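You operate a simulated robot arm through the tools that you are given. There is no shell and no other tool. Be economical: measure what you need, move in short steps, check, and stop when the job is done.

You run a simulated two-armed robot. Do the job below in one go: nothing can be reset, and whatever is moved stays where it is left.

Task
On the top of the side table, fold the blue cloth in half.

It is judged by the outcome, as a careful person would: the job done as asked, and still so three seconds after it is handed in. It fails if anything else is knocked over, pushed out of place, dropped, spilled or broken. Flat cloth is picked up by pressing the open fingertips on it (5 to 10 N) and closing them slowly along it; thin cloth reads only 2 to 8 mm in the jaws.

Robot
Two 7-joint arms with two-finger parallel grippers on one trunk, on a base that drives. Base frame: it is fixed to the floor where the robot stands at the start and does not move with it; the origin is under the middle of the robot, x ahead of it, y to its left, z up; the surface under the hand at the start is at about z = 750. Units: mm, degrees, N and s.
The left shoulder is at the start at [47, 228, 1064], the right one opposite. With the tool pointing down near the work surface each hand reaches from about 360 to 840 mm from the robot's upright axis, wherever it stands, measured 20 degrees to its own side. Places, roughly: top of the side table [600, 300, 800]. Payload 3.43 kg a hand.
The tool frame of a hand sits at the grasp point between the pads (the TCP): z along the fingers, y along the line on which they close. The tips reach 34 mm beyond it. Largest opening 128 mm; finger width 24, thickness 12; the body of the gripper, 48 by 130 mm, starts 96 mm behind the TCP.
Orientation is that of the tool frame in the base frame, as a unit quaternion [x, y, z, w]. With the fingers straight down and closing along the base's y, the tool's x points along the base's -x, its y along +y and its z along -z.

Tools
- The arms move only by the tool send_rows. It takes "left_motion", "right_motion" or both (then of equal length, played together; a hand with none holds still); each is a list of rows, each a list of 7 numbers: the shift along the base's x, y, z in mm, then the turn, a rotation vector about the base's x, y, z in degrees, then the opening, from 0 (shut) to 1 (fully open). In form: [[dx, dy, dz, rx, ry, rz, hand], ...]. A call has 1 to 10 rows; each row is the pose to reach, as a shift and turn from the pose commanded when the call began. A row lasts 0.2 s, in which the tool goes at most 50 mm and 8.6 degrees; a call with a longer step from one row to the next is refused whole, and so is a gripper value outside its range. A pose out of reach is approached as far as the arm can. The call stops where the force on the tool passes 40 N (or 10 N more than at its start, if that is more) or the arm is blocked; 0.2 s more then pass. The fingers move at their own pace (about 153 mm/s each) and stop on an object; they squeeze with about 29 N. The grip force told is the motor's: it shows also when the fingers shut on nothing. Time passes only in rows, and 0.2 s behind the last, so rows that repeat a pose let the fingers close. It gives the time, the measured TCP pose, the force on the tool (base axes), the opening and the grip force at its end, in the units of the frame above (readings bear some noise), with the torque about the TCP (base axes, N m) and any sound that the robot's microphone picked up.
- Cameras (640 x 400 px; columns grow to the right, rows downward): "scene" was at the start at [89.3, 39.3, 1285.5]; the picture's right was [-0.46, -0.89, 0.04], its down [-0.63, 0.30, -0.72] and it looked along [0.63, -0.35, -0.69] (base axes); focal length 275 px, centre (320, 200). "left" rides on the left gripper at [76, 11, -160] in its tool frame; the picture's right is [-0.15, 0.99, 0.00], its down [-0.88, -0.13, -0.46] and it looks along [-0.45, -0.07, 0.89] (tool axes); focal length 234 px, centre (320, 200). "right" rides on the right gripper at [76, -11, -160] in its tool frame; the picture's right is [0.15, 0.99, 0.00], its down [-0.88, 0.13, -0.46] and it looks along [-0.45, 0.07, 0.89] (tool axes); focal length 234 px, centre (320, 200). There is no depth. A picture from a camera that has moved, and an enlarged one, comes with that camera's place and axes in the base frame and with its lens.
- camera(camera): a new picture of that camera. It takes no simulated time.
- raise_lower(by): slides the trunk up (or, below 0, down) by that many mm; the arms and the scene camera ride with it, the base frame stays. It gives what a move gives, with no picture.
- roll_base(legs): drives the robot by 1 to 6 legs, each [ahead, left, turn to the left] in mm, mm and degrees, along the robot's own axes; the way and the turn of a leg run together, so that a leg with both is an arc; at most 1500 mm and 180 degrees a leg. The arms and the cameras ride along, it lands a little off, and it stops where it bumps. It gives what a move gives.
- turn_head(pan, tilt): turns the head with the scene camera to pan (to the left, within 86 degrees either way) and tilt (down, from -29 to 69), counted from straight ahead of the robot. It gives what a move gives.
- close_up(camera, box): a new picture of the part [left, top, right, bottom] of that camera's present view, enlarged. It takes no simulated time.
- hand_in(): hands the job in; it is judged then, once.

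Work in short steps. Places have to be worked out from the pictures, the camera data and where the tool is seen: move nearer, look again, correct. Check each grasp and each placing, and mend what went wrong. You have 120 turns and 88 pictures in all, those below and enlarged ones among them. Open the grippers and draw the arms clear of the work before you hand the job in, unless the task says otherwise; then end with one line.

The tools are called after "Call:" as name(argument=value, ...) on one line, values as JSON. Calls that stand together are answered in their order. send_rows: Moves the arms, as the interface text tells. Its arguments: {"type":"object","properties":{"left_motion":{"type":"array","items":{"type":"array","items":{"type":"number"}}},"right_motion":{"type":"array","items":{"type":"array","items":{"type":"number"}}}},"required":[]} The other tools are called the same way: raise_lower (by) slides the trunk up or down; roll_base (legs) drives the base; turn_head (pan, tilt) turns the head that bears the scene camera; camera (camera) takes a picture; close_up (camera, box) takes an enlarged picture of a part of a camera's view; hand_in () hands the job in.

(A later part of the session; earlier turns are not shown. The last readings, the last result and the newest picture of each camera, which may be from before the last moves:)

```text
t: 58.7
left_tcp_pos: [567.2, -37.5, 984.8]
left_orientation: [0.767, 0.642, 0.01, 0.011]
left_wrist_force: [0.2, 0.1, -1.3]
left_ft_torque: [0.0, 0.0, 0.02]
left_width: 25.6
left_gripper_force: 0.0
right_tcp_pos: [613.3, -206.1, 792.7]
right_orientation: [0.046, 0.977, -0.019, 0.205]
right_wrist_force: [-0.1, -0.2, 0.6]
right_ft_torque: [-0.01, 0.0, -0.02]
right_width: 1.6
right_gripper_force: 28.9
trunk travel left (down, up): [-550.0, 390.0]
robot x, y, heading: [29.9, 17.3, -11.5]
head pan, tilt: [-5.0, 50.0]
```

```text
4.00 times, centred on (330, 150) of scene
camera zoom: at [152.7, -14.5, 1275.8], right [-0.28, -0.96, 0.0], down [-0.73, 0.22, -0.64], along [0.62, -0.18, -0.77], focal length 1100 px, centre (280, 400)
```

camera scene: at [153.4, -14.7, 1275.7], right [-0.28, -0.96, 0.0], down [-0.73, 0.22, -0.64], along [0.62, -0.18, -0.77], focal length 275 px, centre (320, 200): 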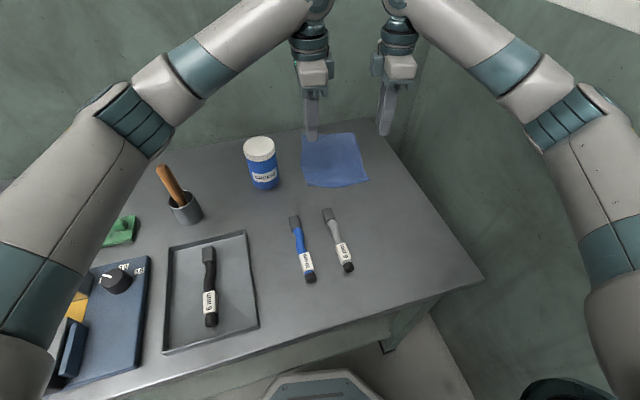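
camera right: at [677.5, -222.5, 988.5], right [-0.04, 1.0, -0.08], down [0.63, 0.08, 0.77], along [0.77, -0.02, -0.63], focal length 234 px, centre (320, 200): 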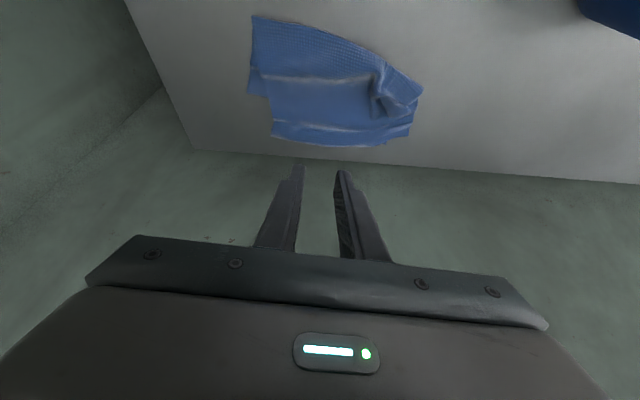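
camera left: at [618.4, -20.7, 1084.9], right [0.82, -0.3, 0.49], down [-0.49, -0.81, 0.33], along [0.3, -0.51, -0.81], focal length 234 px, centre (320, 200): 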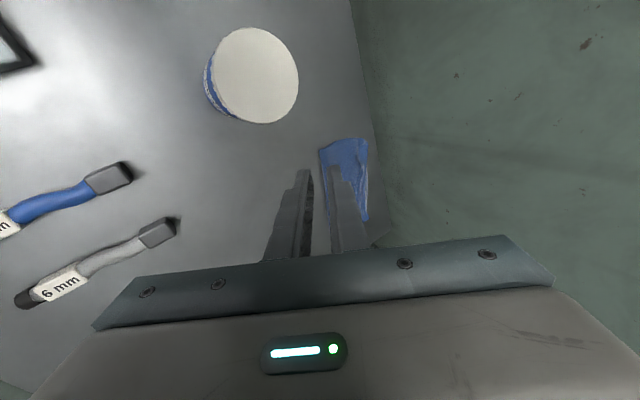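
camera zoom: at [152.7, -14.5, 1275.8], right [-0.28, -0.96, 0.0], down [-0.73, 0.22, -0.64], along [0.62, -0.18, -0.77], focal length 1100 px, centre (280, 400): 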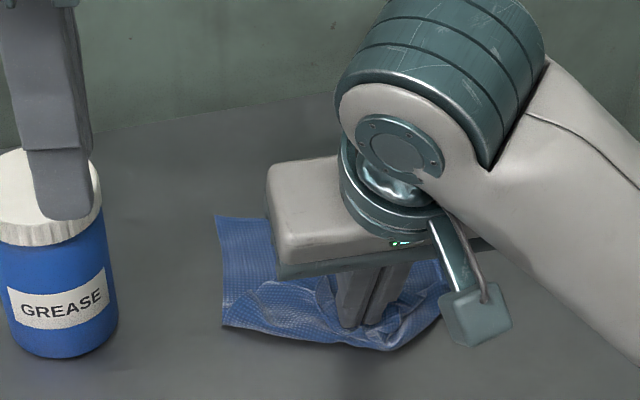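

One step was too long; I'll resend the motion with smaller steps.

Call:
send_rows(right_motion=[[-5, 1, -2, 0, 0, 0, 0], [-10, 2, -2, 0, 0, 0, 0], [-14, 2, -3, 0, 0, 0, 0], [-14, 2, -3, 0, 0, 0, 0.08], [-14, 2, -2, 0, 0, 0, 0.16], [-18, 2, 10, 0, 0, 0, 0.2], [-28, 0, 40, 0, 0, 0, 0.2], [-40, -20, 70, 0, 0, 0, 0.2], [-45, -55, 95, 0, 0, 0, 0.2], [-50, -95, 110, 0, 0, 0, 0.2]])

Call:
close_up(camera="scene", box=[260, 100, 400, 200])

```text
t: 60.9
left_tcp_pos: [567.0, -36.3, 985.6]
left_orientation: [0.767, 0.642, 0.01, 0.01]
left_wrist_force: [-0.3, 0.5, -0.2]
left_ft_torque: [-0.03, -0.02, -0.01]
left_width: 25.4
left_gripper_force: 0.0
right_tcp_pos: [563.4, -300.4, 903.2]
right_orientation: [0.045, 0.977, -0.018, 0.206]
right_wrist_force: [-1.1, 0.7, 0.5]
right_ft_torque: [-0.02, 0.0, 0.04]
right_width: 25.5
right_gripper_force: 0.0
trunk travel left (down, up): [-550.0, 390.0]
robot x, y, heading: [30.9, 14.3, -11.4]
head pan, tilt: [-5.0, 50.0]
```

```text
4.00 times, centred on (330, 150) of scene
camera zoom: at [152.1, -14.8, 1275.8], right [-0.28, -0.96, 0.0], down [-0.73, 0.22, -0.64], along [0.62, -0.18, -0.77], focal length 1100 px, centre (280, 400)
```

zoom: 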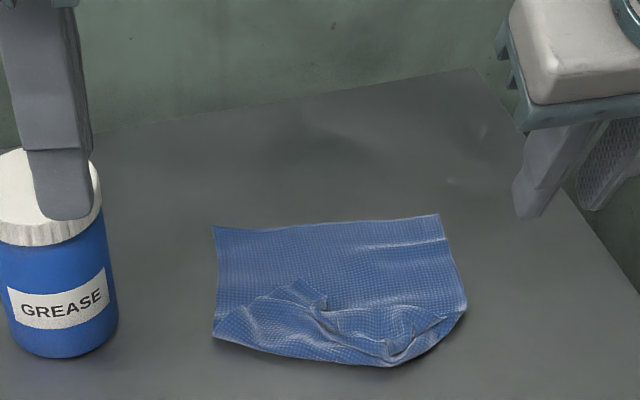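

The cloth slid toward me, and its near part is rumpled. I'll take a closer look.

Call:
close_up(camera="scene", box=[300, 145, 390, 201])

```text
7.11 times, centred on (345, 173) of scene
camera zoom: at [152.1, -14.8, 1275.8], right [-0.28, -0.96, 0.0], down [-0.73, 0.22, -0.64], along [0.62, -0.18, -0.77], focal length 1955 px, centre (142, 392)
```

zoom: 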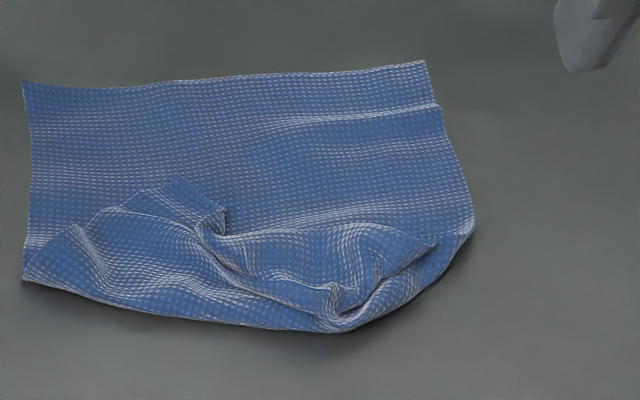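

The near edge's two corners lie folded over on top, and its middle is pulled toward me. The left hand's camera should give me a view from above.

Call:
close_up(camera="left", box=[300, 100, 480, 240])

```text
2.86 times, centred on (390, 170) of left
camera zoom: at [586.3, 36.1, 1145.0], right [0.95, -0.32, 0.03], down [-0.3, -0.84, 0.45], along [-0.12, -0.43, -0.89], focal length 669 px, centre (120, 286)
```

zoom: 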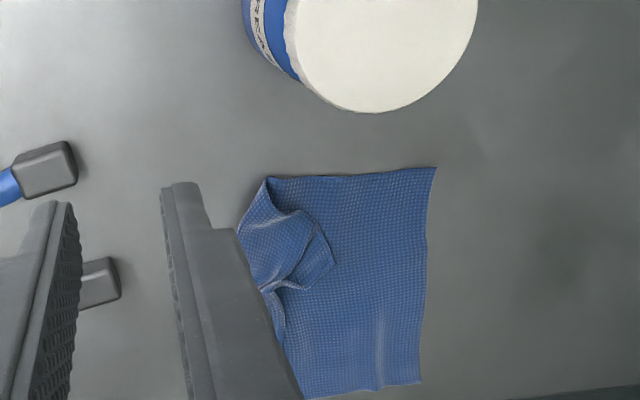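

The far part is flat and single-layer, with corners (743,−142) and (713,−300), and the crumple is behind it. New plan: pinch both far corners, lift until the cloth hangs open like a curtain, then lower it so it folds onto itself with the held edge on top; done this way the gripped edge doesn't get turned over. First I'll bring the hands into place.

Call:
send_rows(right_motion=[[0, -5, 5, 1.3, 8, 0, 0.2], [0, -10, 10, 2.6, 16, 0, 0.2], [0, -10, 10, 4, 24, 0, 0.2], [0, -10, 10, 4, 24, 0, 0.2]])

Call:
send_rows(left_motion=[[10, -8, 0, 0, 0, 0, 0.2], [25, -20, 0, 0, 0, 0, 0.2], [40, -32, -5, 0, 0, 0, 0.2], [55, -45, -10, 0, 0, 0, 0.2], [75, -60, -20, 0, 0, 0, 0.2], [95, -75, -35, 0, 0, 0, 0.2], [115, -90, -50, 0, 0, 0, 0.2], [135, -105, -70, 0, 0, 0, 0.2], [148, -118, -88, 0, 0, 0, 0.2], [152, -122, -105, 0, 0, 0, 0.2]], right_motion=[[10, 0, 0, 0, 0, 8.5, 0.2], [20, 0, 0, 0, 0, 17, 0.2], [35, 5, 0, 0, 0, 25.5, 0.2], [50, 10, 0, 0, 0, 34, 0.2], [65, 15, -5, 0, 0, 42.5, 0.2], [80, 20, -10, 0, 0, 51, 0.2], [95, 25, -15, 0, 0, 59.5, 0.2], [110, 30, -20, 0, 0, 68, 0.2], [125, 33, -27, 0, 0, 76.5, 0.2], [134, 35, -33, 0, 0, 85, 0.2]])

Call:
close_up(camera="left", box=[220, 80, 460, 260])

Call:
close_up(camera="right", box=[200, 80, 440, 260])

```text
t: 61.9
left_tcp_pos: [566.8, -37.1, 985.0]
left_orientation: [0.767, 0.642, 0.01, 0.011]
left_wrist_force: [-0.6, -0.4, 0.7]
left_ft_torque: [-0.01, 0.0, 0.0]
left_width: 25.6
left_gripper_force: 0.2
right_tcp_pos: [563.0, -312.4, 913.2]
right_orientation: [0.048, 0.999, 0.006, -0.005]
right_wrist_force: [-0.9, -0.2, -0.2]
right_ft_torque: [-0.02, 0.01, 0.03]
right_width: 25.7
right_gripper_force: 0.0
trunk travel left (down, up): [-550.0, 390.0]
robot x, y, heading: [30.6, 16.3, -11.5]
head pan, tilt: [-5.0, 50.0]
```

```text
t: 64.1
left_tcp_pos: [721.0, -155.3, 878.2]
left_orientation: [0.767, 0.642, 0.01, 0.01]
left_wrist_force: [-0.3, -0.8, 0.9]
left_ft_torque: [-0.01, -0.01, -0.01]
left_width: 25.7
left_gripper_force: 0.0
right_tcp_pos: [697.6, -275.5, 876.6]
right_orientation: [-0.641, 0.768, 0.002, -0.008]
right_wrist_force: [0.1, 0.2, 0.2]
right_ft_torque: [-0.04, 0.01, 0.0]
right_width: 25.7
right_gripper_force: 0.0
trunk travel left (down, up): [-550.0, 390.0]
robot x, y, heading: [31.2, 22.8, -11.6]
head pan, tilt: [-5.0, 50.0]
```

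```text
2.22 times, centred on (340, 170) of left
camera zoom: at [741.5, -84.3, 1038.9], right [0.95, -0.32, 0.03], down [-0.3, -0.84, 0.45], along [-0.12, -0.43, -0.89], focal length 520 px, centre (276, 267)
```

zoom: 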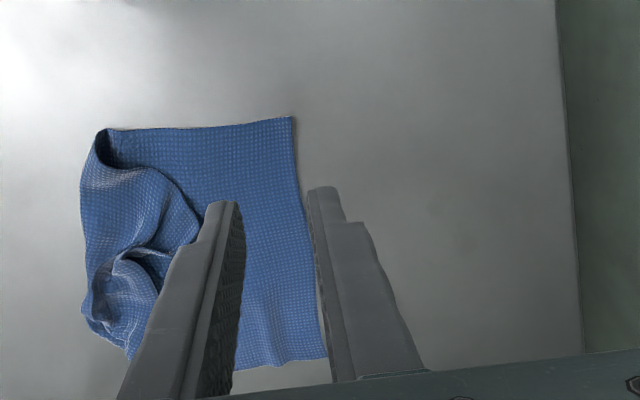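

```text
2.22 times, centred on (320, 170) of right
camera zoom: at [697.9, -352.1, 1037.0], right [-1.0, 0.03, 0.01], down [0.04, 0.89, 0.45], along [0.0, 0.45, -0.89], focal length 520 px, centre (320, 267)
```

zoom: 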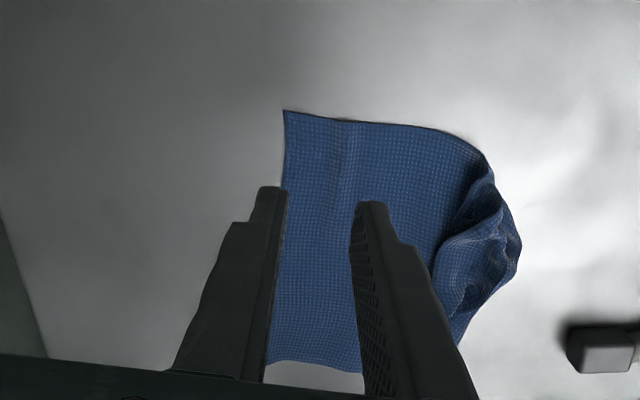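

I'll shift slightly inward onto the cloth and descend to near contact.

Call:
send_rows(left_motion=[[-8, 0, -30, 0, 0, 0, 0.2], [-8, 0, -60, 0, 0, 0, 0.2], [-8, 0, -80, 0, 0, 0, 0.2], [-8, 0, -88, 0, 0, 0, 0.2], [-8, 0, -91, 0, 0, 0, 0.2]], right_motion=[[-3, 0, -30, 0, 0, 0, 0.2], [-3, 0, -60, 0, 0, 0, 0.2], [-3, 0, -80, 0, 0, 0, 0.2], [-3, 0, -87, 0, 0, 0, 0.2], [-3, 0, -90, 0, 0, 0, 0.2]])

```text
t: 65.3
left_tcp_pos: [711.5, -158.0, 787.8]
left_orientation: [0.767, 0.641, 0.009, 0.01]
left_wrist_force: [-0.5, 0.4, -0.4]
left_ft_torque: [-0.03, -0.04, -0.02]
left_width: 26.0
left_gripper_force: 0.0
right_tcp_pos: [695.5, -276.2, 788.1]
right_orientation: [-0.639, 0.769, 0.002, -0.007]
right_wrist_force: [0.5, 0.3, -0.8]
right_ft_torque: [0.0, -0.02, 0.0]
right_width: 25.8
right_gripper_force: 0.0
trunk travel left (down, up): [-550.0, 390.0]
robot x, y, heading: [32.2, 13.2, -11.7]
head pan, tilt: [-5.0, 50.0]
```

Call:
send_rows(left_motion=[[0, 0, -1.5, 0, 0, 0, 0.2], [0, 0, -3, 0, 0, 0, 0.2]], right_motion=[[0, 0, -1.5, 0, 0, 0, 0.2], [0, 0, -3, 0, 0, 0, 0.2]])

```text
t: 65.9
left_tcp_pos: [711.1, -158.7, 785.2]
left_orientation: [0.767, 0.641, 0.01, 0.011]
left_wrist_force: [0.4, 0.0, 2.8]
left_ft_torque: [0.03, 0.07, -0.01]
left_width: 25.5
left_gripper_force: 0.0
right_tcp_pos: [695.2, -276.3, 784.1]
right_orientation: [-0.64, 0.769, 0.002, -0.008]
right_wrist_force: [-0.5, -0.8, 3.6]
right_ft_torque: [-0.01, -0.09, -0.03]
right_width: 25.8
right_gripper_force: 0.1
trunk travel left (down, up): [-550.0, 390.0]
robot x, y, heading: [28.9, 16.6, -11.3]
head pan, tilt: [-5.0, 50.0]
```

Contact is light on both. I'll press 1 mm more and close slowly.

Call:
send_rows(left_motion=[[0, 0, -1.1, 0, 0, 0, 0.2], [0, 0, -1.1, 0, 0, 0, 0.18], [0, 0, -1.1, 0, 0, 0, 0.15], [0, 0, -1.1, 0, 0, 0, 0.12], [0, 0, -1.1, 0, 0, 0, 0.09], [0, 0, -1.1, 0, 0, 0, 0.06], [0, 0, -1.1, 0, 0, 0, 0.03], [0, 0, -1.1, 0, 0, 0, 0], [0, 0, -1.1, 0, 0, 0, 0], [0, 0, -1.1, 0, 0, 0, 0]], right_motion=[[0, 0, -1, 0, 0, 0, 0.2], [0, 0, -1, 0, 0, 0, 0.18], [0, 0, -1, 0, 0, 0, 0.15], [0, 0, -1, 0, 0, 0, 0.12], [0, 0, -1, 0, 0, 0, 0.09], [0, 0, -1, 0, 0, 0, 0.06], [0, 0, -1, 0, 0, 0, 0.03], [0, 0, -1, 0, 0, 0, 0], [0, 0, -1, 0, 0, 0, 0], [0, 0, -1, 0, 0, 0, 0]])

```text
t: 68.1
left_tcp_pos: [710.6, -158.7, 785.2]
left_orientation: [0.767, 0.642, 0.01, 0.01]
left_wrist_force: [-1.3, -2.3, 6.8]
left_ft_torque: [-0.07, 0.07, 0.02]
left_width: 1.7
left_gripper_force: 29.5
right_tcp_pos: [693.8, -274.6, 785.2]
right_orientation: [-0.64, 0.768, 0.001, -0.007]
right_wrist_force: [0.6, 2.5, 7.7]
right_ft_torque: [0.04, -0.03, -0.03]
right_width: 2.0
right_gripper_force: 29.2
trunk travel left (down, up): [-550.0, 390.0]
robot x, y, heading: [32.3, 15.4, -11.3]
head pan, tilt: [-5.0, 50.0]
```

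Both far corners are held. I'll lift straight up so the cloth hangs open.

Call:
send_rows(left_motion=[[0, 0, 15, 0, 0, 0, 0], [0, 0, 35, 0, 0, 0, 0], [0, 0, 60, 0, 0, 0, 0], [0, 0, 85, 0, 0, 0, 0], [0, 0, 110, 0, 0, 0, 0], [0, 0, 135, 0, 0, 0, 0], [0, 0, 160, 0, 0, 0, 0], [0, 0, 185, 0, 0, 0, 0], [0, 0, 205, 0, 0, 0, 0], [0, 0, 220, 0, 0, 0, 0]], right_motion=[[0, 0, 15, 0, 0, 0, 0], [0, 0, 35, 0, 0, 0, 0], [0, 0, 60, 0, 0, 0, 0], [0, 0, 85, 0, 0, 0, 0], [0, 0, 110, 0, 0, 0, 0], [0, 0, 135, 0, 0, 0, 0], [0, 0, 160, 0, 0, 0, 0], [0, 0, 185, 0, 0, 0, 0], [0, 0, 205, 0, 0, 0, 0], [0, 0, 220, 0, 0, 0, 0]])

Call:
camera(camera="scene")

```text
t: 70.3
left_tcp_pos: [711.3, -157.8, 1005.5]
left_orientation: [0.767, 0.641, 0.01, 0.01]
left_wrist_force: [-1.0, -1.7, -0.6]
left_ft_torque: [-0.07, -0.04, 0.0]
left_width: 2.0
left_gripper_force: 28.8
right_tcp_pos: [694.2, -275.9, 1005.4]
right_orientation: [-0.639, 0.769, 0.002, -0.007]
right_wrist_force: [0.9, 3.2, -0.3]
right_ft_torque: [0.05, 0.0, -0.02]
right_width: 2.0
right_gripper_force: 28.7
trunk travel left (down, up): [-550.0, 390.0]
robot x, y, heading: [30.7, 17.7, -11.4]
head pan, tilt: [-5.0, 50.0]
```

```text
22 pictures are left
camera scene: at [152.4, -14.3, 1275.8], right [-0.28, -0.96, 0.0], down [-0.73, 0.22, -0.64], along [0.62, -0.18, -0.77], focal length 275 px, centre (320, 200)
```

scene: 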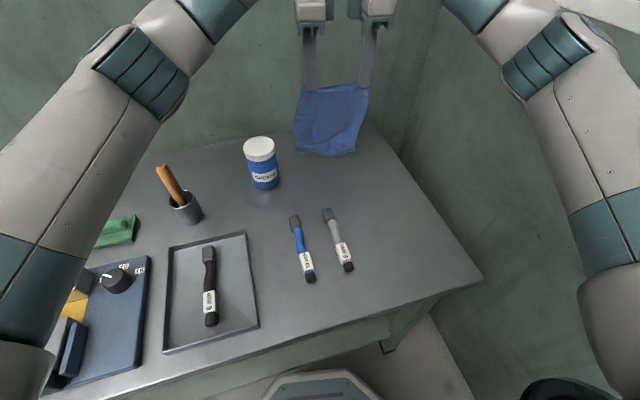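

It hangs open like a curtain. I'll zoom in to see where its lower edge is.

Call:
close_up(camera="scene", box=[270, 60, 398, 172])

```text
3.57 times, centred on (334, 116) of scene
camera zoom: at [152.4, -14.3, 1275.8], right [-0.28, -0.96, 0.0], down [-0.73, 0.22, -0.64], along [0.62, -0.18, -0.77], focal length 982 px, centre (270, 500)
```

zoom: 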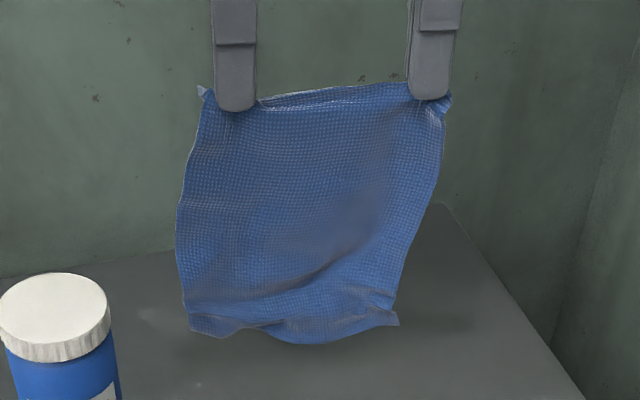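

Its lower edge hangs roughly 35 mm above the table. I'll shift it 35 mm forward, lower slightly and let it settle.

Call:
send_rows(left_motion=[[8, -1.5, -5, 0, 0, 0, 0], [18, -3, -10, 0, 0, 0, 0], [28, -5, -15, 0, 0, 0, 0], [35, -6.5, -20, 0, 0, 0, 0], [35, -6.5, -24, 0, 0, 0, 0], [35, -6.5, -24, 0, 0, 0, 0], [35, -6.5, -24, 0, 0, 0, 0]], right_motion=[[8, -1.5, -5, 0, 0, 0, 0], [18, -3, -10, 0, 0, 0, 0], [28, -5, -15, 0, 0, 0, 0], [35, -6.5, -20, 0, 0, 0, 0], [35, -6.5, -24, 0, 0, 0, 0], [35, -6.5, -24, 0, 0, 0, 0], [35, -6.5, -24, 0, 0, 0, 0]])

Call:
close_up(camera="left", box=[200, 60, 480, 240])

```text
t: 71.9
left_tcp_pos: [746.6, -165.0, 980.6]
left_orientation: [0.767, 0.641, 0.01, 0.01]
left_wrist_force: [-0.5, -1.8, 0.6]
left_ft_torque: [-0.04, 0.01, 0.0]
left_width: 2.3
left_gripper_force: 29.0
right_tcp_pos: [729.1, -281.1, 981.2]
right_orientation: [-0.639, 0.769, 0.002, -0.008]
right_wrist_force: [0.6, 1.8, -0.8]
right_ft_torque: [0.02, 0.01, 0.0]
right_width: 2.0
right_gripper_force: 29.2
trunk travel left (down, up): [-550.0, 390.0]
robot x, y, heading: [33.5, 18.0, -11.5]
head pan, tilt: [-5.0, 50.0]
```

```text
2.22 times, centred on (340, 150) of left
camera zoom: at [767.3, -92.1, 1140.7], right [0.95, -0.32, 0.03], down [-0.3, -0.84, 0.45], along [-0.12, -0.43, -0.89], focal length 520 px, centre (276, 311)
```

zoom: 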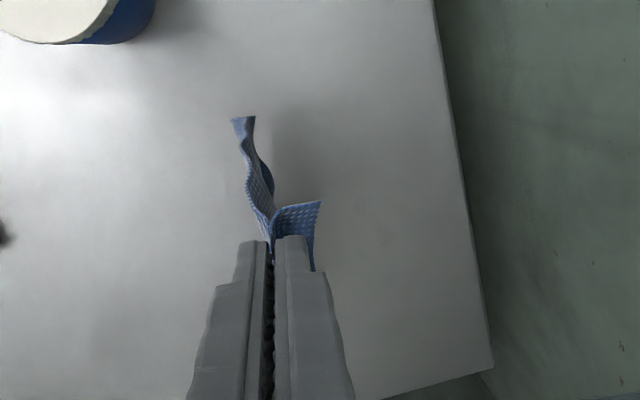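

The lower edge hangs just under the hands. I'll lower until it touches, then lower while moving toward me so the lower half lies down.

Call:
send_rows(left_motion=[[0, 0, -8, 0, 0, 0, 0], [-2, 0, -16, 0, 0, 0, 0], [-9, 1.5, -25, 0, 0, 0, 0], [-18, 3, -34, 0, 0, 0, 0], [-27, 5, -43, 0, 0, 0, 0], [-36, 6.5, -52, 0, 0, 0, 0], [-45, 8, -61, 0, 0, 0, 0], [-54, 10, -70, 0, 0, 0, 0]], right_motion=[[0, 0, -8, 0, 0, 0, 0], [-2, 0, -16, 0, 0, 0, 0], [-9, 1.5, -25, 0, 0, 0, 0], [-18, 3, -34, 0, 0, 0, 0], [-27, 5, -43, 0, 0, 0, 0], [-36, 6.5, -52, 0, 0, 0, 0], [-45, 8, -61, 0, 0, 0, 0], [-54, 10, -70, 0, 0, 0, 0]])

Call:
close_up(camera="left", box=[200, 60, 480, 240])

Call:
close_up(camera="scene", box=[260, 90, 400, 190])

```text
t: 73.7
left_tcp_pos: [693.8, -155.7, 910.7]
left_orientation: [0.767, 0.641, 0.01, 0.01]
left_wrist_force: [0.0, -1.3, 0.5]
left_ft_torque: [-0.04, 0.03, -0.02]
left_width: 1.9
left_gripper_force: 29.1
right_tcp_pos: [674.2, -272.8, 910.2]
right_orientation: [-0.64, 0.769, 0.002, -0.007]
right_wrist_force: [-0.3, 1.4, 0.5]
right_ft_torque: [0.04, -0.03, 0.01]
right_width: 2.1
right_gripper_force: 29.3
trunk travel left (down, up): [-550.0, 390.0]
robot x, y, heading: [30.3, 15.8, -11.3]
head pan, tilt: [-5.0, 50.0]
```

```text
2.22 times, centred on (340, 150) of left
camera zoom: at [713.1, -82.6, 1070.9], right [0.95, -0.32, 0.03], down [-0.3, -0.84, 0.45], along [-0.12, -0.43, -0.89], focal length 520 px, centre (276, 311)
```

zoom: 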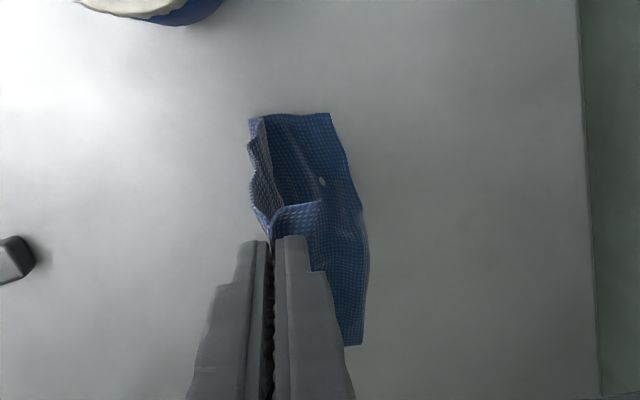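

```text
4.00 times, centred on (330, 140) of scene
camera zoom: at [153.0, -14.7, 1275.8], right [-0.28, -0.96, 0.0], down [-0.73, 0.22, -0.64], along [0.62, -0.18, -0.77], focal length 1100 px, centre (280, 440)
```

zoom: 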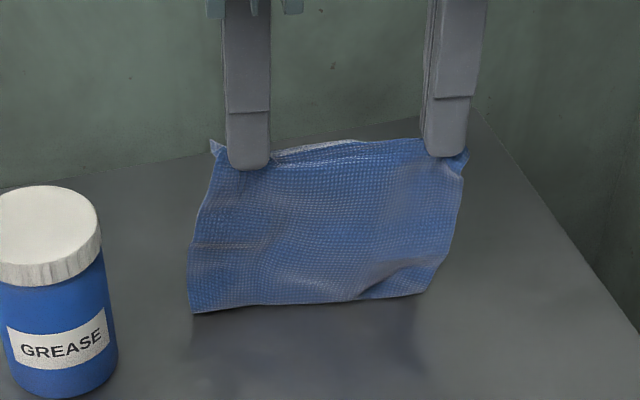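

The lower half is laying nicely; the first edge now rests at (742,−126)–(718,−283). I'll continue to the crease point, shifting slightly left to line up.

Call:
send_rows(left_motion=[[-9, 4, -8, 0, 0, 0, 0], [-18, 8, -16, 0, 0, 0, 0], [-27, 13, -25, 0, 0, 0, 0], [-36, 18, -33, 0, 0, 0, 0], [-45, 23, -42, 0, 0, 0, 0], [-54, 28, -50, 0, 0, 0, 0], [-54, 28, -52, 0, 0, 0, 0]], right_motion=[[-9, 4, -8, 0, 0, 0, 0], [-18, 8, -16, 0, 0, 0, 0], [-27, 13, -25, 0, 0, 0, 0], [-36, 18, -33, 0, 0, 0, 0], [-45, 23, -42, 0, 0, 0, 0], [-55, 28, -50, 0, 0, 0, 0], [-55, 28, -52, 0, 0, 0, 0]])

Call:
close_up(camera="left", box=[200, 60, 480, 240])

```text
t: 75.3
left_tcp_pos: [640.0, -125.4, 859.8]
left_orientation: [0.767, 0.641, 0.01, 0.009]
left_wrist_force: [-0.5, -3.9, 0.0]
left_ft_torque: [-0.12, -0.01, 0.0]
left_width: 1.8
left_gripper_force: 29.2
right_tcp_pos: [620.4, -244.2, 859.0]
right_orientation: [-0.64, 0.768, 0.002, -0.007]
right_wrist_force: [1.4, 4.3, -0.2]
right_ft_torque: [0.11, -0.02, -0.02]
right_width: 1.7
right_gripper_force: 28.4
trunk travel left (down, up): [-550.0, 390.0]
robot x, y, heading: [33.4, 18.2, -11.3]
head pan, tilt: [-5.0, 50.0]
```

```text
2.22 times, centred on (340, 150) of left
camera zoom: at [658.9, -53.0, 1019.0], right [0.95, -0.32, 0.03], down [-0.3, -0.84, 0.45], along [-0.12, -0.43, -0.89], focal length 520 px, centre (276, 311)
```

zoom: 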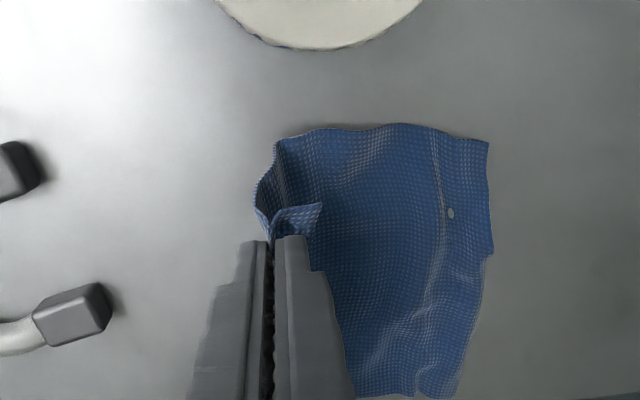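

The near edge appears to have a notch on the right side. I'll check it with the right camera before finishing the fold.

Call:
close_up(camera="right", box=[120, 60, 400, 240])

```text
2.22 times, centred on (260, 150) of right
camera zoom: at [620.8, -320.9, 1018.6], right [-1.0, 0.04, 0.01], down [0.04, 0.89, 0.45], along [0.0, 0.45, -0.89], focal length 520 px, centre (453, 311)
```

zoom: 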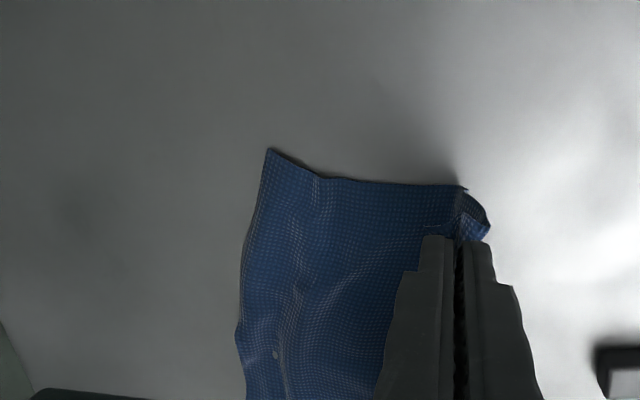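

The edge is only slightly slanted: left corner (755,−129), right (710,−279). I'll now arc both hands forward and down so the held edge lands on it.

Call:
send_rows(left_motion=[[12, -2, 0, 0, 0, 0, 0], [25, -5, -3, 0, 0, 0, 0], [38, -7, -9, 0, 0, 0, 0], [50, -10, -18, 0, 0, 0, 0], [60, -12, -29, 0, 0, 0, 0], [68, -13, -42, 0, 0, 0, 0], [74, -14, -55, 0, 0, 0, 0], [77, -15, -65, 0, 0, 0, 0], [77, -15, -68, 0, 0, 0, 0]], right_motion=[[10, -2, 0, 0, 0, 0, 0], [20, -4, -3, 0, 0, 0, 0], [31, -6, -9, 0, 0, 0, 0], [41, -8, -18, 0, 0, 0, 0], [49, -9, -29, 0, 0, 0, 0], [56, -10, -42, 0, 0, 0, 0], [60, -11, -55, 0, 0, 0, 0], [63, -12, -65, 0, 0, 0, 0], [63, -12, -68, 0, 0, 0, 0]])

Call:
close_up(camera="left", box=[200, 60, 480, 240])

Call:
close_up(camera="right", box=[160, 60, 440, 240])

```text
t: 77.3
left_tcp_pos: [715.1, -142.2, 791.0]
left_orientation: [0.767, 0.641, 0.01, 0.011]
left_wrist_force: [-0.5, -2.7, 0.2]
left_ft_torque: [-0.07, 0.01, -0.01]
left_width: 2.0
left_gripper_force: 29.4
right_tcp_pos: [684.0, -256.8, 791.2]
right_orientation: [-0.64, 0.768, 0.002, -0.007]
right_wrist_force: [0.8, 1.5, 0.2]
right_ft_torque: [0.02, -0.01, -0.02]
right_width: 1.9
right_gripper_force: 28.5
trunk travel left (down, up): [-550.0, 390.0]
robot x, y, heading: [30.9, 16.8, -11.6]
head pan, tilt: [-5.0, 50.0]
```

```text
2.22 times, centred on (340, 150) of left
camera zoom: at [735.5, -69.1, 950.2], right [0.95, -0.32, 0.03], down [-0.3, -0.84, 0.45], along [-0.12, -0.43, -0.89], focal length 520 px, centre (276, 311)
```

zoom: 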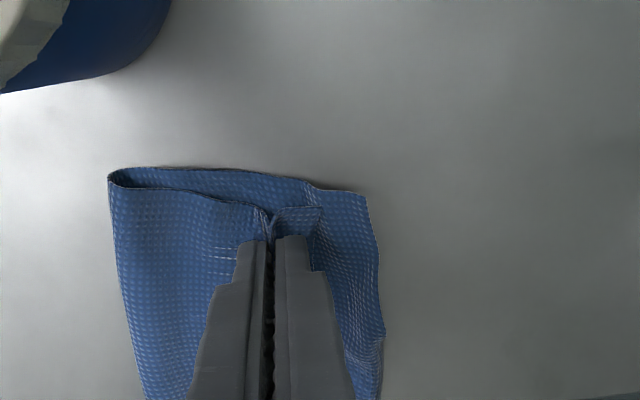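

```text
2.22 times, centred on (300, 150) of right
camera zoom: at [683.8, -332.6, 950.7], right [-1.0, 0.04, 0.01], down [0.04, 0.89, 0.45], along [0.0, 0.45, -0.89], focal length 520 px, centre (364, 311)
```

zoom: 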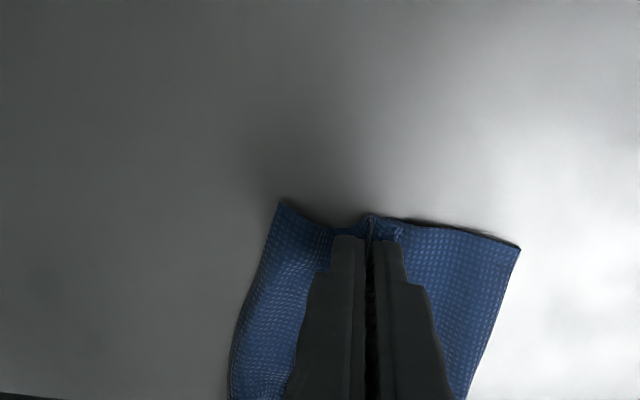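

The held edge is now above the lower edge, leaving slack for the pinched ridges. I'll lower to touch, then open gently and rise.

Call:
send_rows(left_motion=[[1, 0, -3, 0, 0, 0, 0], [2, 0, -4, 0, 0, 0, 0], [2, 0, -4, 0, 0, 0, 0.05], [2, 0, -4, 0, 0, 0, 0.12], [2, 0, -3, 0, 0, 0, 0.2], [2, 0, 3, 0, 0, 0, 0.24], [2, 0, 20, 0, 0, 0, 0.24], [2, 0, 45, 0, 0, 0, 0.24], [2, 0, 75, 0, 0, 0, 0.24]], right_motion=[[1, 0, -3, 0, 0, 0, 0], [2, 0, -4, 0, 0, 0, 0], [2, 0, -4, 0, 0, 0, 0.05], [2, 0, -4, 0, 0, 0, 0.12], [2, 0, -3, 0, 0, 0, 0.2], [2, 0, 3, 0, 0, 0, 0.24], [2, 0, 20, 0, 0, 0, 0.24], [2, 0, 45, 0, 0, 0, 0.24], [2, 0, 75, 0, 0, 0, 0.24]])

Call:
close_up(camera="left", box=[200, 60, 480, 240])

Call:
close_up(camera="right", box=[160, 60, 440, 240])

```text
t: 79.3
left_tcp_pos: [716.6, -140.9, 867.2]
left_orientation: [0.766, 0.642, 0.01, 0.012]
left_wrist_force: [0.1, 0.7, 0.3]
left_ft_torque: [0.0, -0.04, -0.01]
left_width: 30.8
left_gripper_force: 0.0
right_tcp_pos: [683.7, -255.1, 865.6]
right_orientation: [-0.639, 0.769, 0.002, -0.008]
right_wrist_force: [0.0, -0.2, -0.1]
right_ft_torque: [-0.04, -0.02, -0.01]
right_width: 30.8
right_gripper_force: 0.0
trunk travel left (down, up): [-550.0, 390.0]
robot x, y, heading: [35.1, 17.0, -11.5]
head pan, tilt: [-5.0, 50.0]
```

```text
2.22 times, centred on (340, 150) of left
camera zoom: at [736.0, -69.1, 1027.4], right [0.95, -0.32, 0.03], down [-0.3, -0.84, 0.45], along [-0.12, -0.43, -0.89], focal length 520 px, centre (276, 311)
```

zoom: 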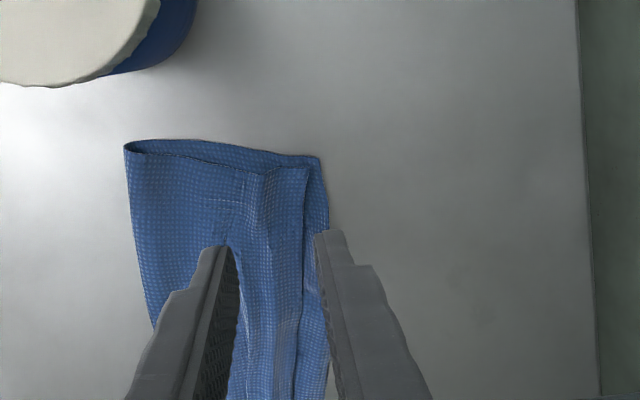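

```text
2.22 times, centred on (300, 150) of right
camera zoom: at [684.1, -332.6, 1026.4], right [-1.0, 0.04, 0.01], down [0.04, 0.89, 0.45], along [0.0, 0.45, -0.89], focal length 520 px, centre (364, 311)
```

zoom: 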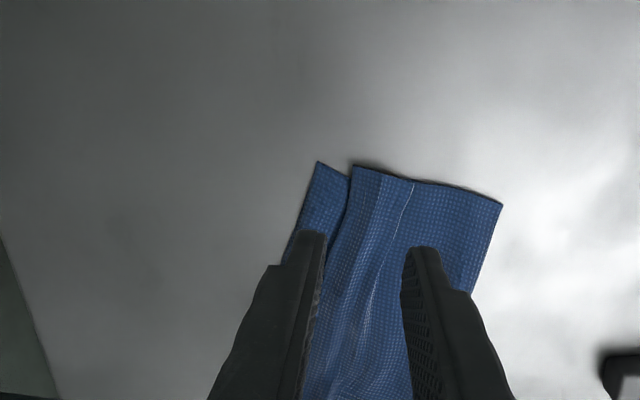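

The edge lies flat and unrolled. I'll draw both hands back and up to inspect the whole fold.

Call:
send_rows(left_motion=[[-10, 10, 25, 0, 0, 0, 0.24], [-40, 25, 45, 0, 0, 0, 0.24], [-75, 45, 60, 0, 0, 0, 0.24], [-110, 65, 80, 0, 0, 0, 0.24]], right_motion=[[-10, -10, 25, 0, 0, 0, 0.24], [-40, -25, 45, 0, 0, 0, 0.24], [-75, -40, 60, 0, 0, 0, 0.24], [-110, -55, 80, 0, 0, 0, 0.24]])

Call:
close_up(camera="scene", box=[285, 130, 395, 200])

Call:
close_up(camera="left", box=[300, 90, 480, 230])

```text
t: 80.3
left_tcp_pos: [605.5, -75.3, 948.7]
left_orientation: [0.767, 0.641, 0.011, 0.01]
left_wrist_force: [0.1, -0.7, -0.1]
left_ft_torque: [0.0, -0.06, -0.01]
left_width: 30.6
left_gripper_force: 0.0
right_tcp_pos: [574.3, -312.6, 948.1]
right_orientation: [-0.64, 0.768, 0.0, -0.007]
right_wrist_force: [-0.4, 0.1, 1.2]
right_ft_torque: [-0.02, -0.07, -0.01]
right_width: 30.7
right_gripper_force: 0.0
trunk travel left (down, up): [-550.0, 390.0]
robot x, y, heading: [33.4, 15.5, -11.8]
head pan, tilt: [-5.0, 50.0]
```

```text
5.71 times, centred on (340, 165) of scene
camera zoom: at [150.3, -14.2, 1276.0], right [-0.28, -0.96, 0.0], down [-0.73, 0.22, -0.64], along [0.62, -0.18, -0.76], focal length 1571 px, centre (206, 400)
```

zoom: 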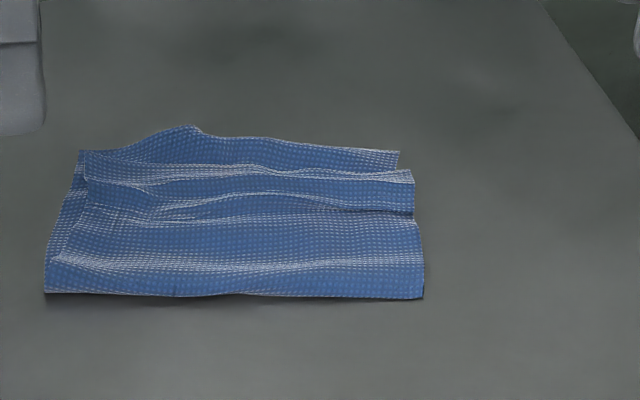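

```text
2.86 times, centred on (390, 160) of left
camera zoom: at [625.0, -3.7, 1109.0], right [0.95, -0.32, 0.03], down [-0.3, -0.84, 0.45], along [-0.12, -0.43, -0.89], focal length 669 px, centre (120, 314)
```

zoom: 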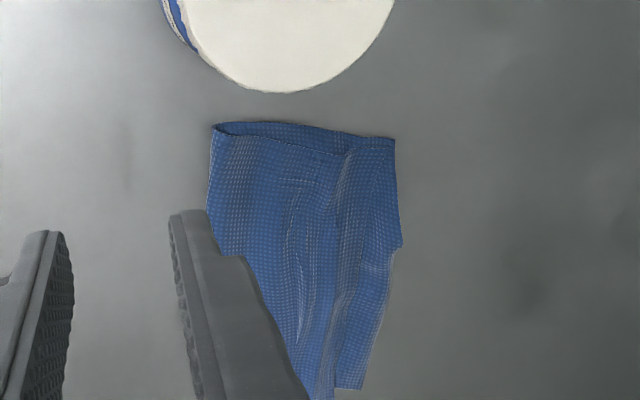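

It's a proper fold without turned strips, but the top edge is about 15–20 mm short of the lower edge, because of the slack in the small ridges left where I gripped. I'll go back to those ridges, catch them lightly without pressing, and shift the top edge forward.

Call:
send_rows(left_motion=[[35, -20, -20, 0, 0, 0, 0.2], [70, -42, -35, 0, 0, 0, 0.2], [102, -60, -55, 0, 0, 0, 0.2], [111, -66, -85, 0, 0, 0, 0.2], [111, -66, -120, 0, 0, 0, 0.2], [111, -66, -145, 0, 0, 0, 0.2], [111, -66, -157, 0, 0, 0, 0.2], [111, -66, -160, 0, 0, 0, 0.2]], right_motion=[[35, 20, -20, 0, 0, 0, 0.2], [70, 35, -35, 0, 0, 0, 0.2], [102, 48, -55, 0, 0, 0, 0.2], [111, 56, -85, 0, 0, 0, 0.2], [111, 56, -120, 0, 0, 0, 0.2], [111, 56, -145, 0, 0, 0, 0.2], [111, 56, -157, 0, 0, 0, 0.2], [111, 56, -160, 0, 0, 0, 0.2]])

Call:
close_up(camera="left", box=[220, 100, 440, 250])

Call:
close_up(camera="right", box=[210, 100, 430, 250])

```text
t: 82.1
left_tcp_pos: [718.5, -142.3, 787.1]
left_orientation: [0.767, 0.641, 0.011, 0.011]
left_wrist_force: [1.2, 0.6, 9.4]
left_ft_torque: [0.12, 0.13, -0.06]
left_width: 25.0
left_gripper_force: 0.1
right_tcp_pos: [685.7, -254.6, 787.7]
right_orientation: [-0.64, 0.769, 0.002, -0.006]
right_wrist_force: [0.2, 0.7, 1.5]
right_ft_torque: [0.01, 0.07, -0.01]
right_width: 25.6
right_gripper_force: 0.0
trunk travel left (down, up): [-550.0, 390.0]
robot x, y, heading: [30.8, 16.5, -11.5]
head pan, tilt: [-5.0, 50.0]
```

```text
2.67 times, centred on (330, 175) of left
camera zoom: at [737.9, -69.7, 946.1], right [0.95, -0.32, 0.03], down [-0.3, -0.84, 0.45], along [-0.12, -0.44, -0.89], focal length 624 px, centre (293, 267)
```

zoom: 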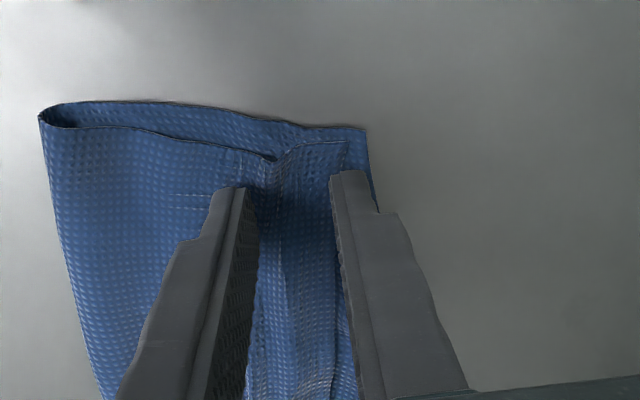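

```text
2.67 times, centred on (320, 175) of right
camera zoom: at [685.5, -331.1, 946.8], right [-1.0, 0.04, 0.01], down [0.04, 0.89, 0.45], along [0.01, 0.45, -0.89], focal length 624 px, centre (320, 267)
```

zoom: 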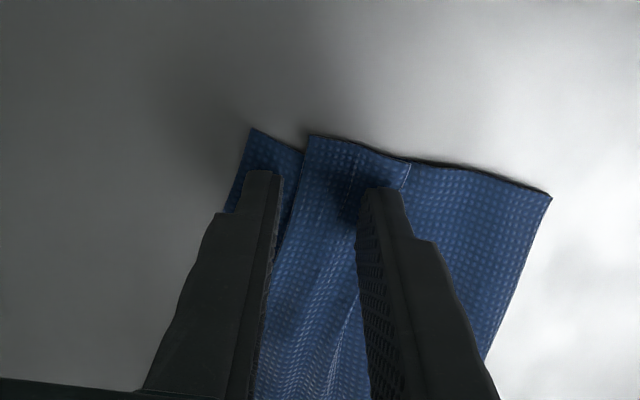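

I'll rise 2 mm so only the raised top layer is caught, then close slowly.

Call:
send_rows(left_motion=[[0, 0, 1.5, 0, 0, 0, 0.2], [0, 0, 2, 0, 0, 0, 0.17], [0, 0, 2, 0, 0, 0, 0.14], [0, 0, 2, 0, 0, 0, 0.11], [0, 0, 2, 0, 0, 0, 0.08], [0, 0, 2, 0, 0, 0, 0.05], [0, 0, 2, 0, 0, 0, 0.02], [0, 0, 2, 0, 0, 0, 0], [0, 0, 2, 0, 0, 0, 0]], right_motion=[[0, 0, 1, 0, 0, 0, 0.2], [0, 0, 1, 0, 0, 0, 0.17], [0, 0, 1, 0, 0, 0, 0.14], [0, 0, 1, 0, 0, 0, 0.11], [0, 0, 1, 0, 0, 0, 0.08], [0, 0, 1, 0, 0, 0, 0.05], [0, 0, 1, 0, 0, 0, 0.02], [0, 0, 1, 0, 0, 0, 0], [0, 0, 1, 0, 0, 0, 0]])

```text
t: 84.1
left_tcp_pos: [718.1, -142.5, 787.9]
left_orientation: [0.767, 0.641, 0.009, 0.01]
left_wrist_force: [-0.3, -0.4, 1.4]
left_ft_torque: [-0.03, -0.01, 0.01]
left_width: 3.1
left_gripper_force: 29.2
right_tcp_pos: [686.0, -254.4, 786.1]
right_orientation: [-0.639, 0.769, 0.001, -0.007]
right_wrist_force: [-0.3, 1.2, 2.0]
right_ft_torque: [0.02, 0.02, -0.01]
right_width: 1.7
right_gripper_force: 29.0
trunk travel left (down, up): [-550.0, 390.0]
robot x, y, heading: [30.3, 10.8, -11.3]
head pan, tilt: [-5.0, 50.0]
```

Both caught something (3.1 and 1.7 mm). I'll lift 12 mm and check which layers moved.

Call:
send_rows(left_motion=[[0, 0, 4, 0, 0, 0, 0], [0, 0, 8, 0, 0, 0, 0], [0, 0, 13, 0, 0, 0, 0]], right_motion=[[0, 0, 4, 0, 0, 0, 0], [0, 0, 8, 0, 0, 0, 0], [0, 0, 13, 0, 0, 0, 0]])

Call:
close_up(camera="left", box=[220, 100, 440, 250])

Call:
close_up(camera="right", box=[210, 100, 430, 250])

```text
t: 84.9
left_tcp_pos: [717.5, -143.0, 800.7]
left_orientation: [0.767, 0.641, 0.011, 0.011]
left_wrist_force: [-1.0, -1.0, 0.4]
left_ft_torque: [-0.01, -0.01, 0.04]
left_width: 2.9
left_gripper_force: 28.5
right_tcp_pos: [687.3, -255.0, 798.6]
right_orientation: [-0.639, 0.769, 0.002, -0.007]
right_wrist_force: [-0.6, -0.5, -0.5]
right_ft_torque: [0.06, 0.0, 0.0]
right_width: 2.0
right_gripper_force: 29.3
trunk travel left (down, up): [-550.0, 390.0]
robot x, y, heading: [34.3, 17.6, -11.5]
head pan, tilt: [-5.0, 50.0]
```

```text
2.67 times, centred on (330, 175) of left
camera zoom: at [738.5, -70.6, 960.7], right [0.95, -0.32, 0.03], down [-0.3, -0.84, 0.45], along [-0.12, -0.43, -0.89], focal length 624 px, centre (293, 267)
```

zoom: 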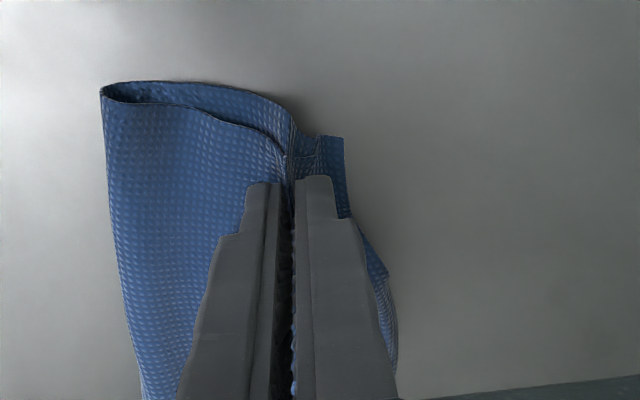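

```text
2.67 times, centred on (320, 175) of right
camera zoom: at [686.8, -331.9, 959.5], right [-1.0, 0.04, 0.01], down [0.04, 0.89, 0.45], along [0.0, 0.45, -0.89], focal length 624 px, centre (320, 267)
```

zoom: 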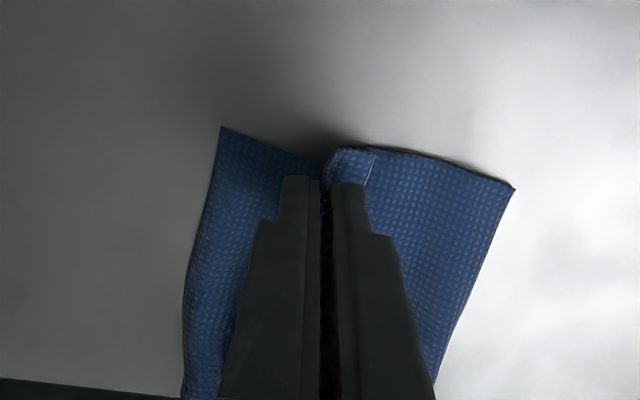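

The right has only the top layer; the left has both, so I'll just set it down. I'll advance the right by 14 mm, lower and release both.

Call:
send_rows(left_motion=[[0, 0, -4, 0, 0, 0, 0], [0, 0, -8, 0, 0, 0, 0], [0, 0, -11, 0, 0, 0, 0], [0, 0, -11, 0, 0, 0, 0.08], [0, 0, -11, 0, 0, 0, 0.16], [0, 0, -8, 0, 0, 0, 0.24], [0, 0, 15, 0, 0, 0, 0.24], [0, 0, 40, 0, 0, 0, 0.24]], right_motion=[[5, -1, 0, 0, 0, 0, 0], [10, -2, -4, 0, 0, 0, 0], [14, -2.5, -9, 0, 0, 0, 0], [14, -2.5, -10, 0, 0, 0, 0.08], [14, -2.5, -10, 0, 0, 0, 0.16], [14, -2.5, -8, 0, 0, 0, 0.24], [14, -2.5, 15, 0, 0, 0, 0.24], [14, -2.5, 40, 0, 0, 0, 0.24]])

Call:
close_up(camera="left", box=[220, 80, 460, 250])

```text
t: 86.7
left_tcp_pos: [718.2, -144.2, 840.6]
left_orientation: [0.767, 0.641, 0.009, 0.011]
left_wrist_force: [0.2, -0.6, -0.9]
left_ft_torque: [-0.05, -0.02, -0.01]
left_width: 30.7
left_gripper_force: 0.0
right_tcp_pos: [701.4, -257.7, 839.5]
right_orientation: [-0.639, 0.769, 0.001, -0.009]
right_wrist_force: [-0.5, -0.4, 0.7]
right_ft_torque: [0.03, -0.02, 0.01]
right_width: 31.0
right_gripper_force: 0.0
trunk travel left (down, up): [-550.0, 390.0]
robot x, y, heading: [32.7, 21.1, -11.4]
head pan, tilt: [-5.0, 50.0]
```

```text
2.35 times, centred on (340, 165) of left
camera zoom: at [738.1, -70.8, 1000.7], right [0.95, -0.32, 0.03], down [-0.3, -0.84, 0.45], along [-0.12, -0.43, -0.89], focal length 551 px, centre (273, 282)
```

zoom: 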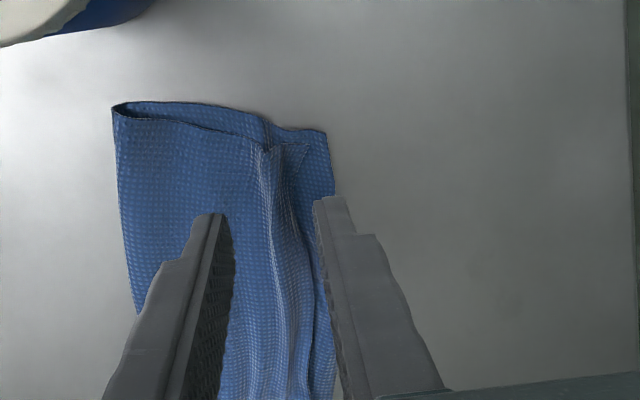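

To flatten the small ridges I'll do the reverse of a grasp: press the closed fingertips on them and open slowly, spreading the cloth outward.

Call:
send_rows(left_motion=[[0, 0, -10, 0, 0, 0, 0], [0, 0, -30, 0, 0, 0, 0], [0, 0, -45, 0, 0, 0, 0], [0, 0, -51, 0, 0, 0, 0], [0, 0, -53, 0, 0, 0, 0], [0, 0, -53.5, 0, 0, 0, 0.05], [0, 0, -53.5, 0, 0, 0, 0.1], [0, 0, -53.5, 0, 0, 0, 0.15], [0, 0, -53.5, 0, 0, 0, 0.2], [0, 0, -53.5, 0, 0, 0, 0.25]], right_motion=[[0, 0, -10, 0, 0, 0, 0], [0, 0, -30, 0, 0, 0, 0], [0, 0, -45, 0, 0, 0, 0], [0, 0, -51, 0, 0, 0, 0], [0, 0, -52.5, 0, 0, 0, 0], [0, 0, -53, 0, 0, 0, 0.05], [0, 0, -53, 0, 0, 0, 0.1], [0, 0, -53, 0, 0, 0, 0.15], [0, 0, -53, 0, 0, 0, 0.2], [0, 0, -53, 0, 0, 0, 0.25]])

Call:
send_rows(left_motion=[[0, 0, 2, 0, 0, 0, 0.3], [0, 0, 20, 0, 0, 0, 0.3], [0, 0, 50, 0, 0, 0, 0.3], [-20, 10, 85, 0, 0, 0, 0.3], [-50, 30, 110, 0, 0, 0, 0.3], [-85, 50, 130, 0, 0, 0, 0.3], [-115, 65, 150, 0, 0, 0, 0.3]], right_motion=[[0, 0, 2, 0, 0, 0, 0.3], [0, 0, 20, 0, 0, 0, 0.3], [0, 0, 50, 0, 0, 0, 0.3], [-20, -10, 85, 0, 0, 0, 0.3], [-50, -30, 110, 0, 0, 0, 0.3], [-85, -45, 130, 0, 0, 0, 0.3], [-115, -60, 150, 0, 0, 0, 0.3]])

Call:
close_up(camera="scene", box=[285, 130, 395, 200])

```text
t: 88.9
left_tcp_pos: [719.3, -143.5, 786.9]
left_orientation: [0.767, 0.641, 0.009, 0.011]
left_wrist_force: [0.9, 0.2, 0.2]
left_ft_torque: [0.0, 0.0, -0.01]
left_width: 32.0
left_gripper_force: 0.0
right_tcp_pos: [699.9, -257.5, 787.0]
right_orientation: [-0.639, 0.769, 0.001, -0.007]
right_wrist_force: [0.6, 0.3, -0.9]
right_ft_torque: [0.01, 0.0, 0.02]
right_width: 32.2
right_gripper_force: 0.0
trunk travel left (down, up): [-550.0, 390.0]
robot x, y, heading: [30.0, 18.8, -11.2]
head pan, tilt: [-5.0, 50.0]
```

```text
t: 90.5
left_tcp_pos: [600.7, -76.0, 939.4]
left_orientation: [0.766, 0.643, 0.011, 0.01]
left_wrist_force: [-0.3, -0.1, 0.2]
left_ft_torque: [0.03, -0.03, 0.02]
left_width: 38.4
left_gripper_force: 0.0
right_tcp_pos: [582.2, -317.9, 937.6]
right_orientation: [-0.639, 0.769, 0.002, -0.007]
right_wrist_force: [-0.2, 0.0, 0.5]
right_ft_torque: [-0.03, -0.05, 0.04]
right_width: 38.4
right_gripper_force: 0.2
trunk travel left (down, up): [-550.0, 390.0]
robot x, y, heading: [33.2, 20.1, -11.7]
head pan, tilt: [-5.0, 50.0]
```

```text
5.71 times, centred on (340, 165) of scene
camera zoom: at [151.0, -14.7, 1275.9], right [-0.28, -0.96, 0.0], down [-0.73, 0.22, -0.64], along [0.62, -0.18, -0.77], focal length 1571 px, centre (206, 400)
```

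zoom: 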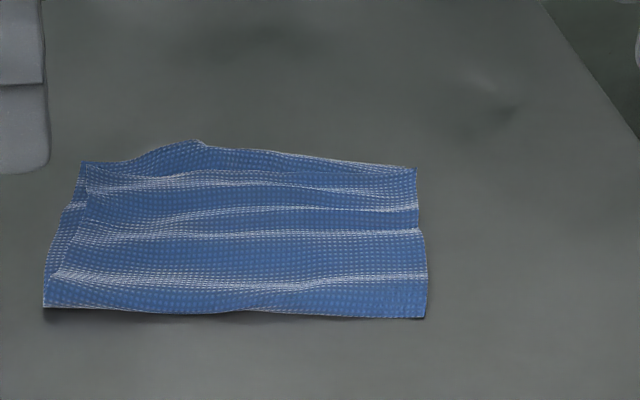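

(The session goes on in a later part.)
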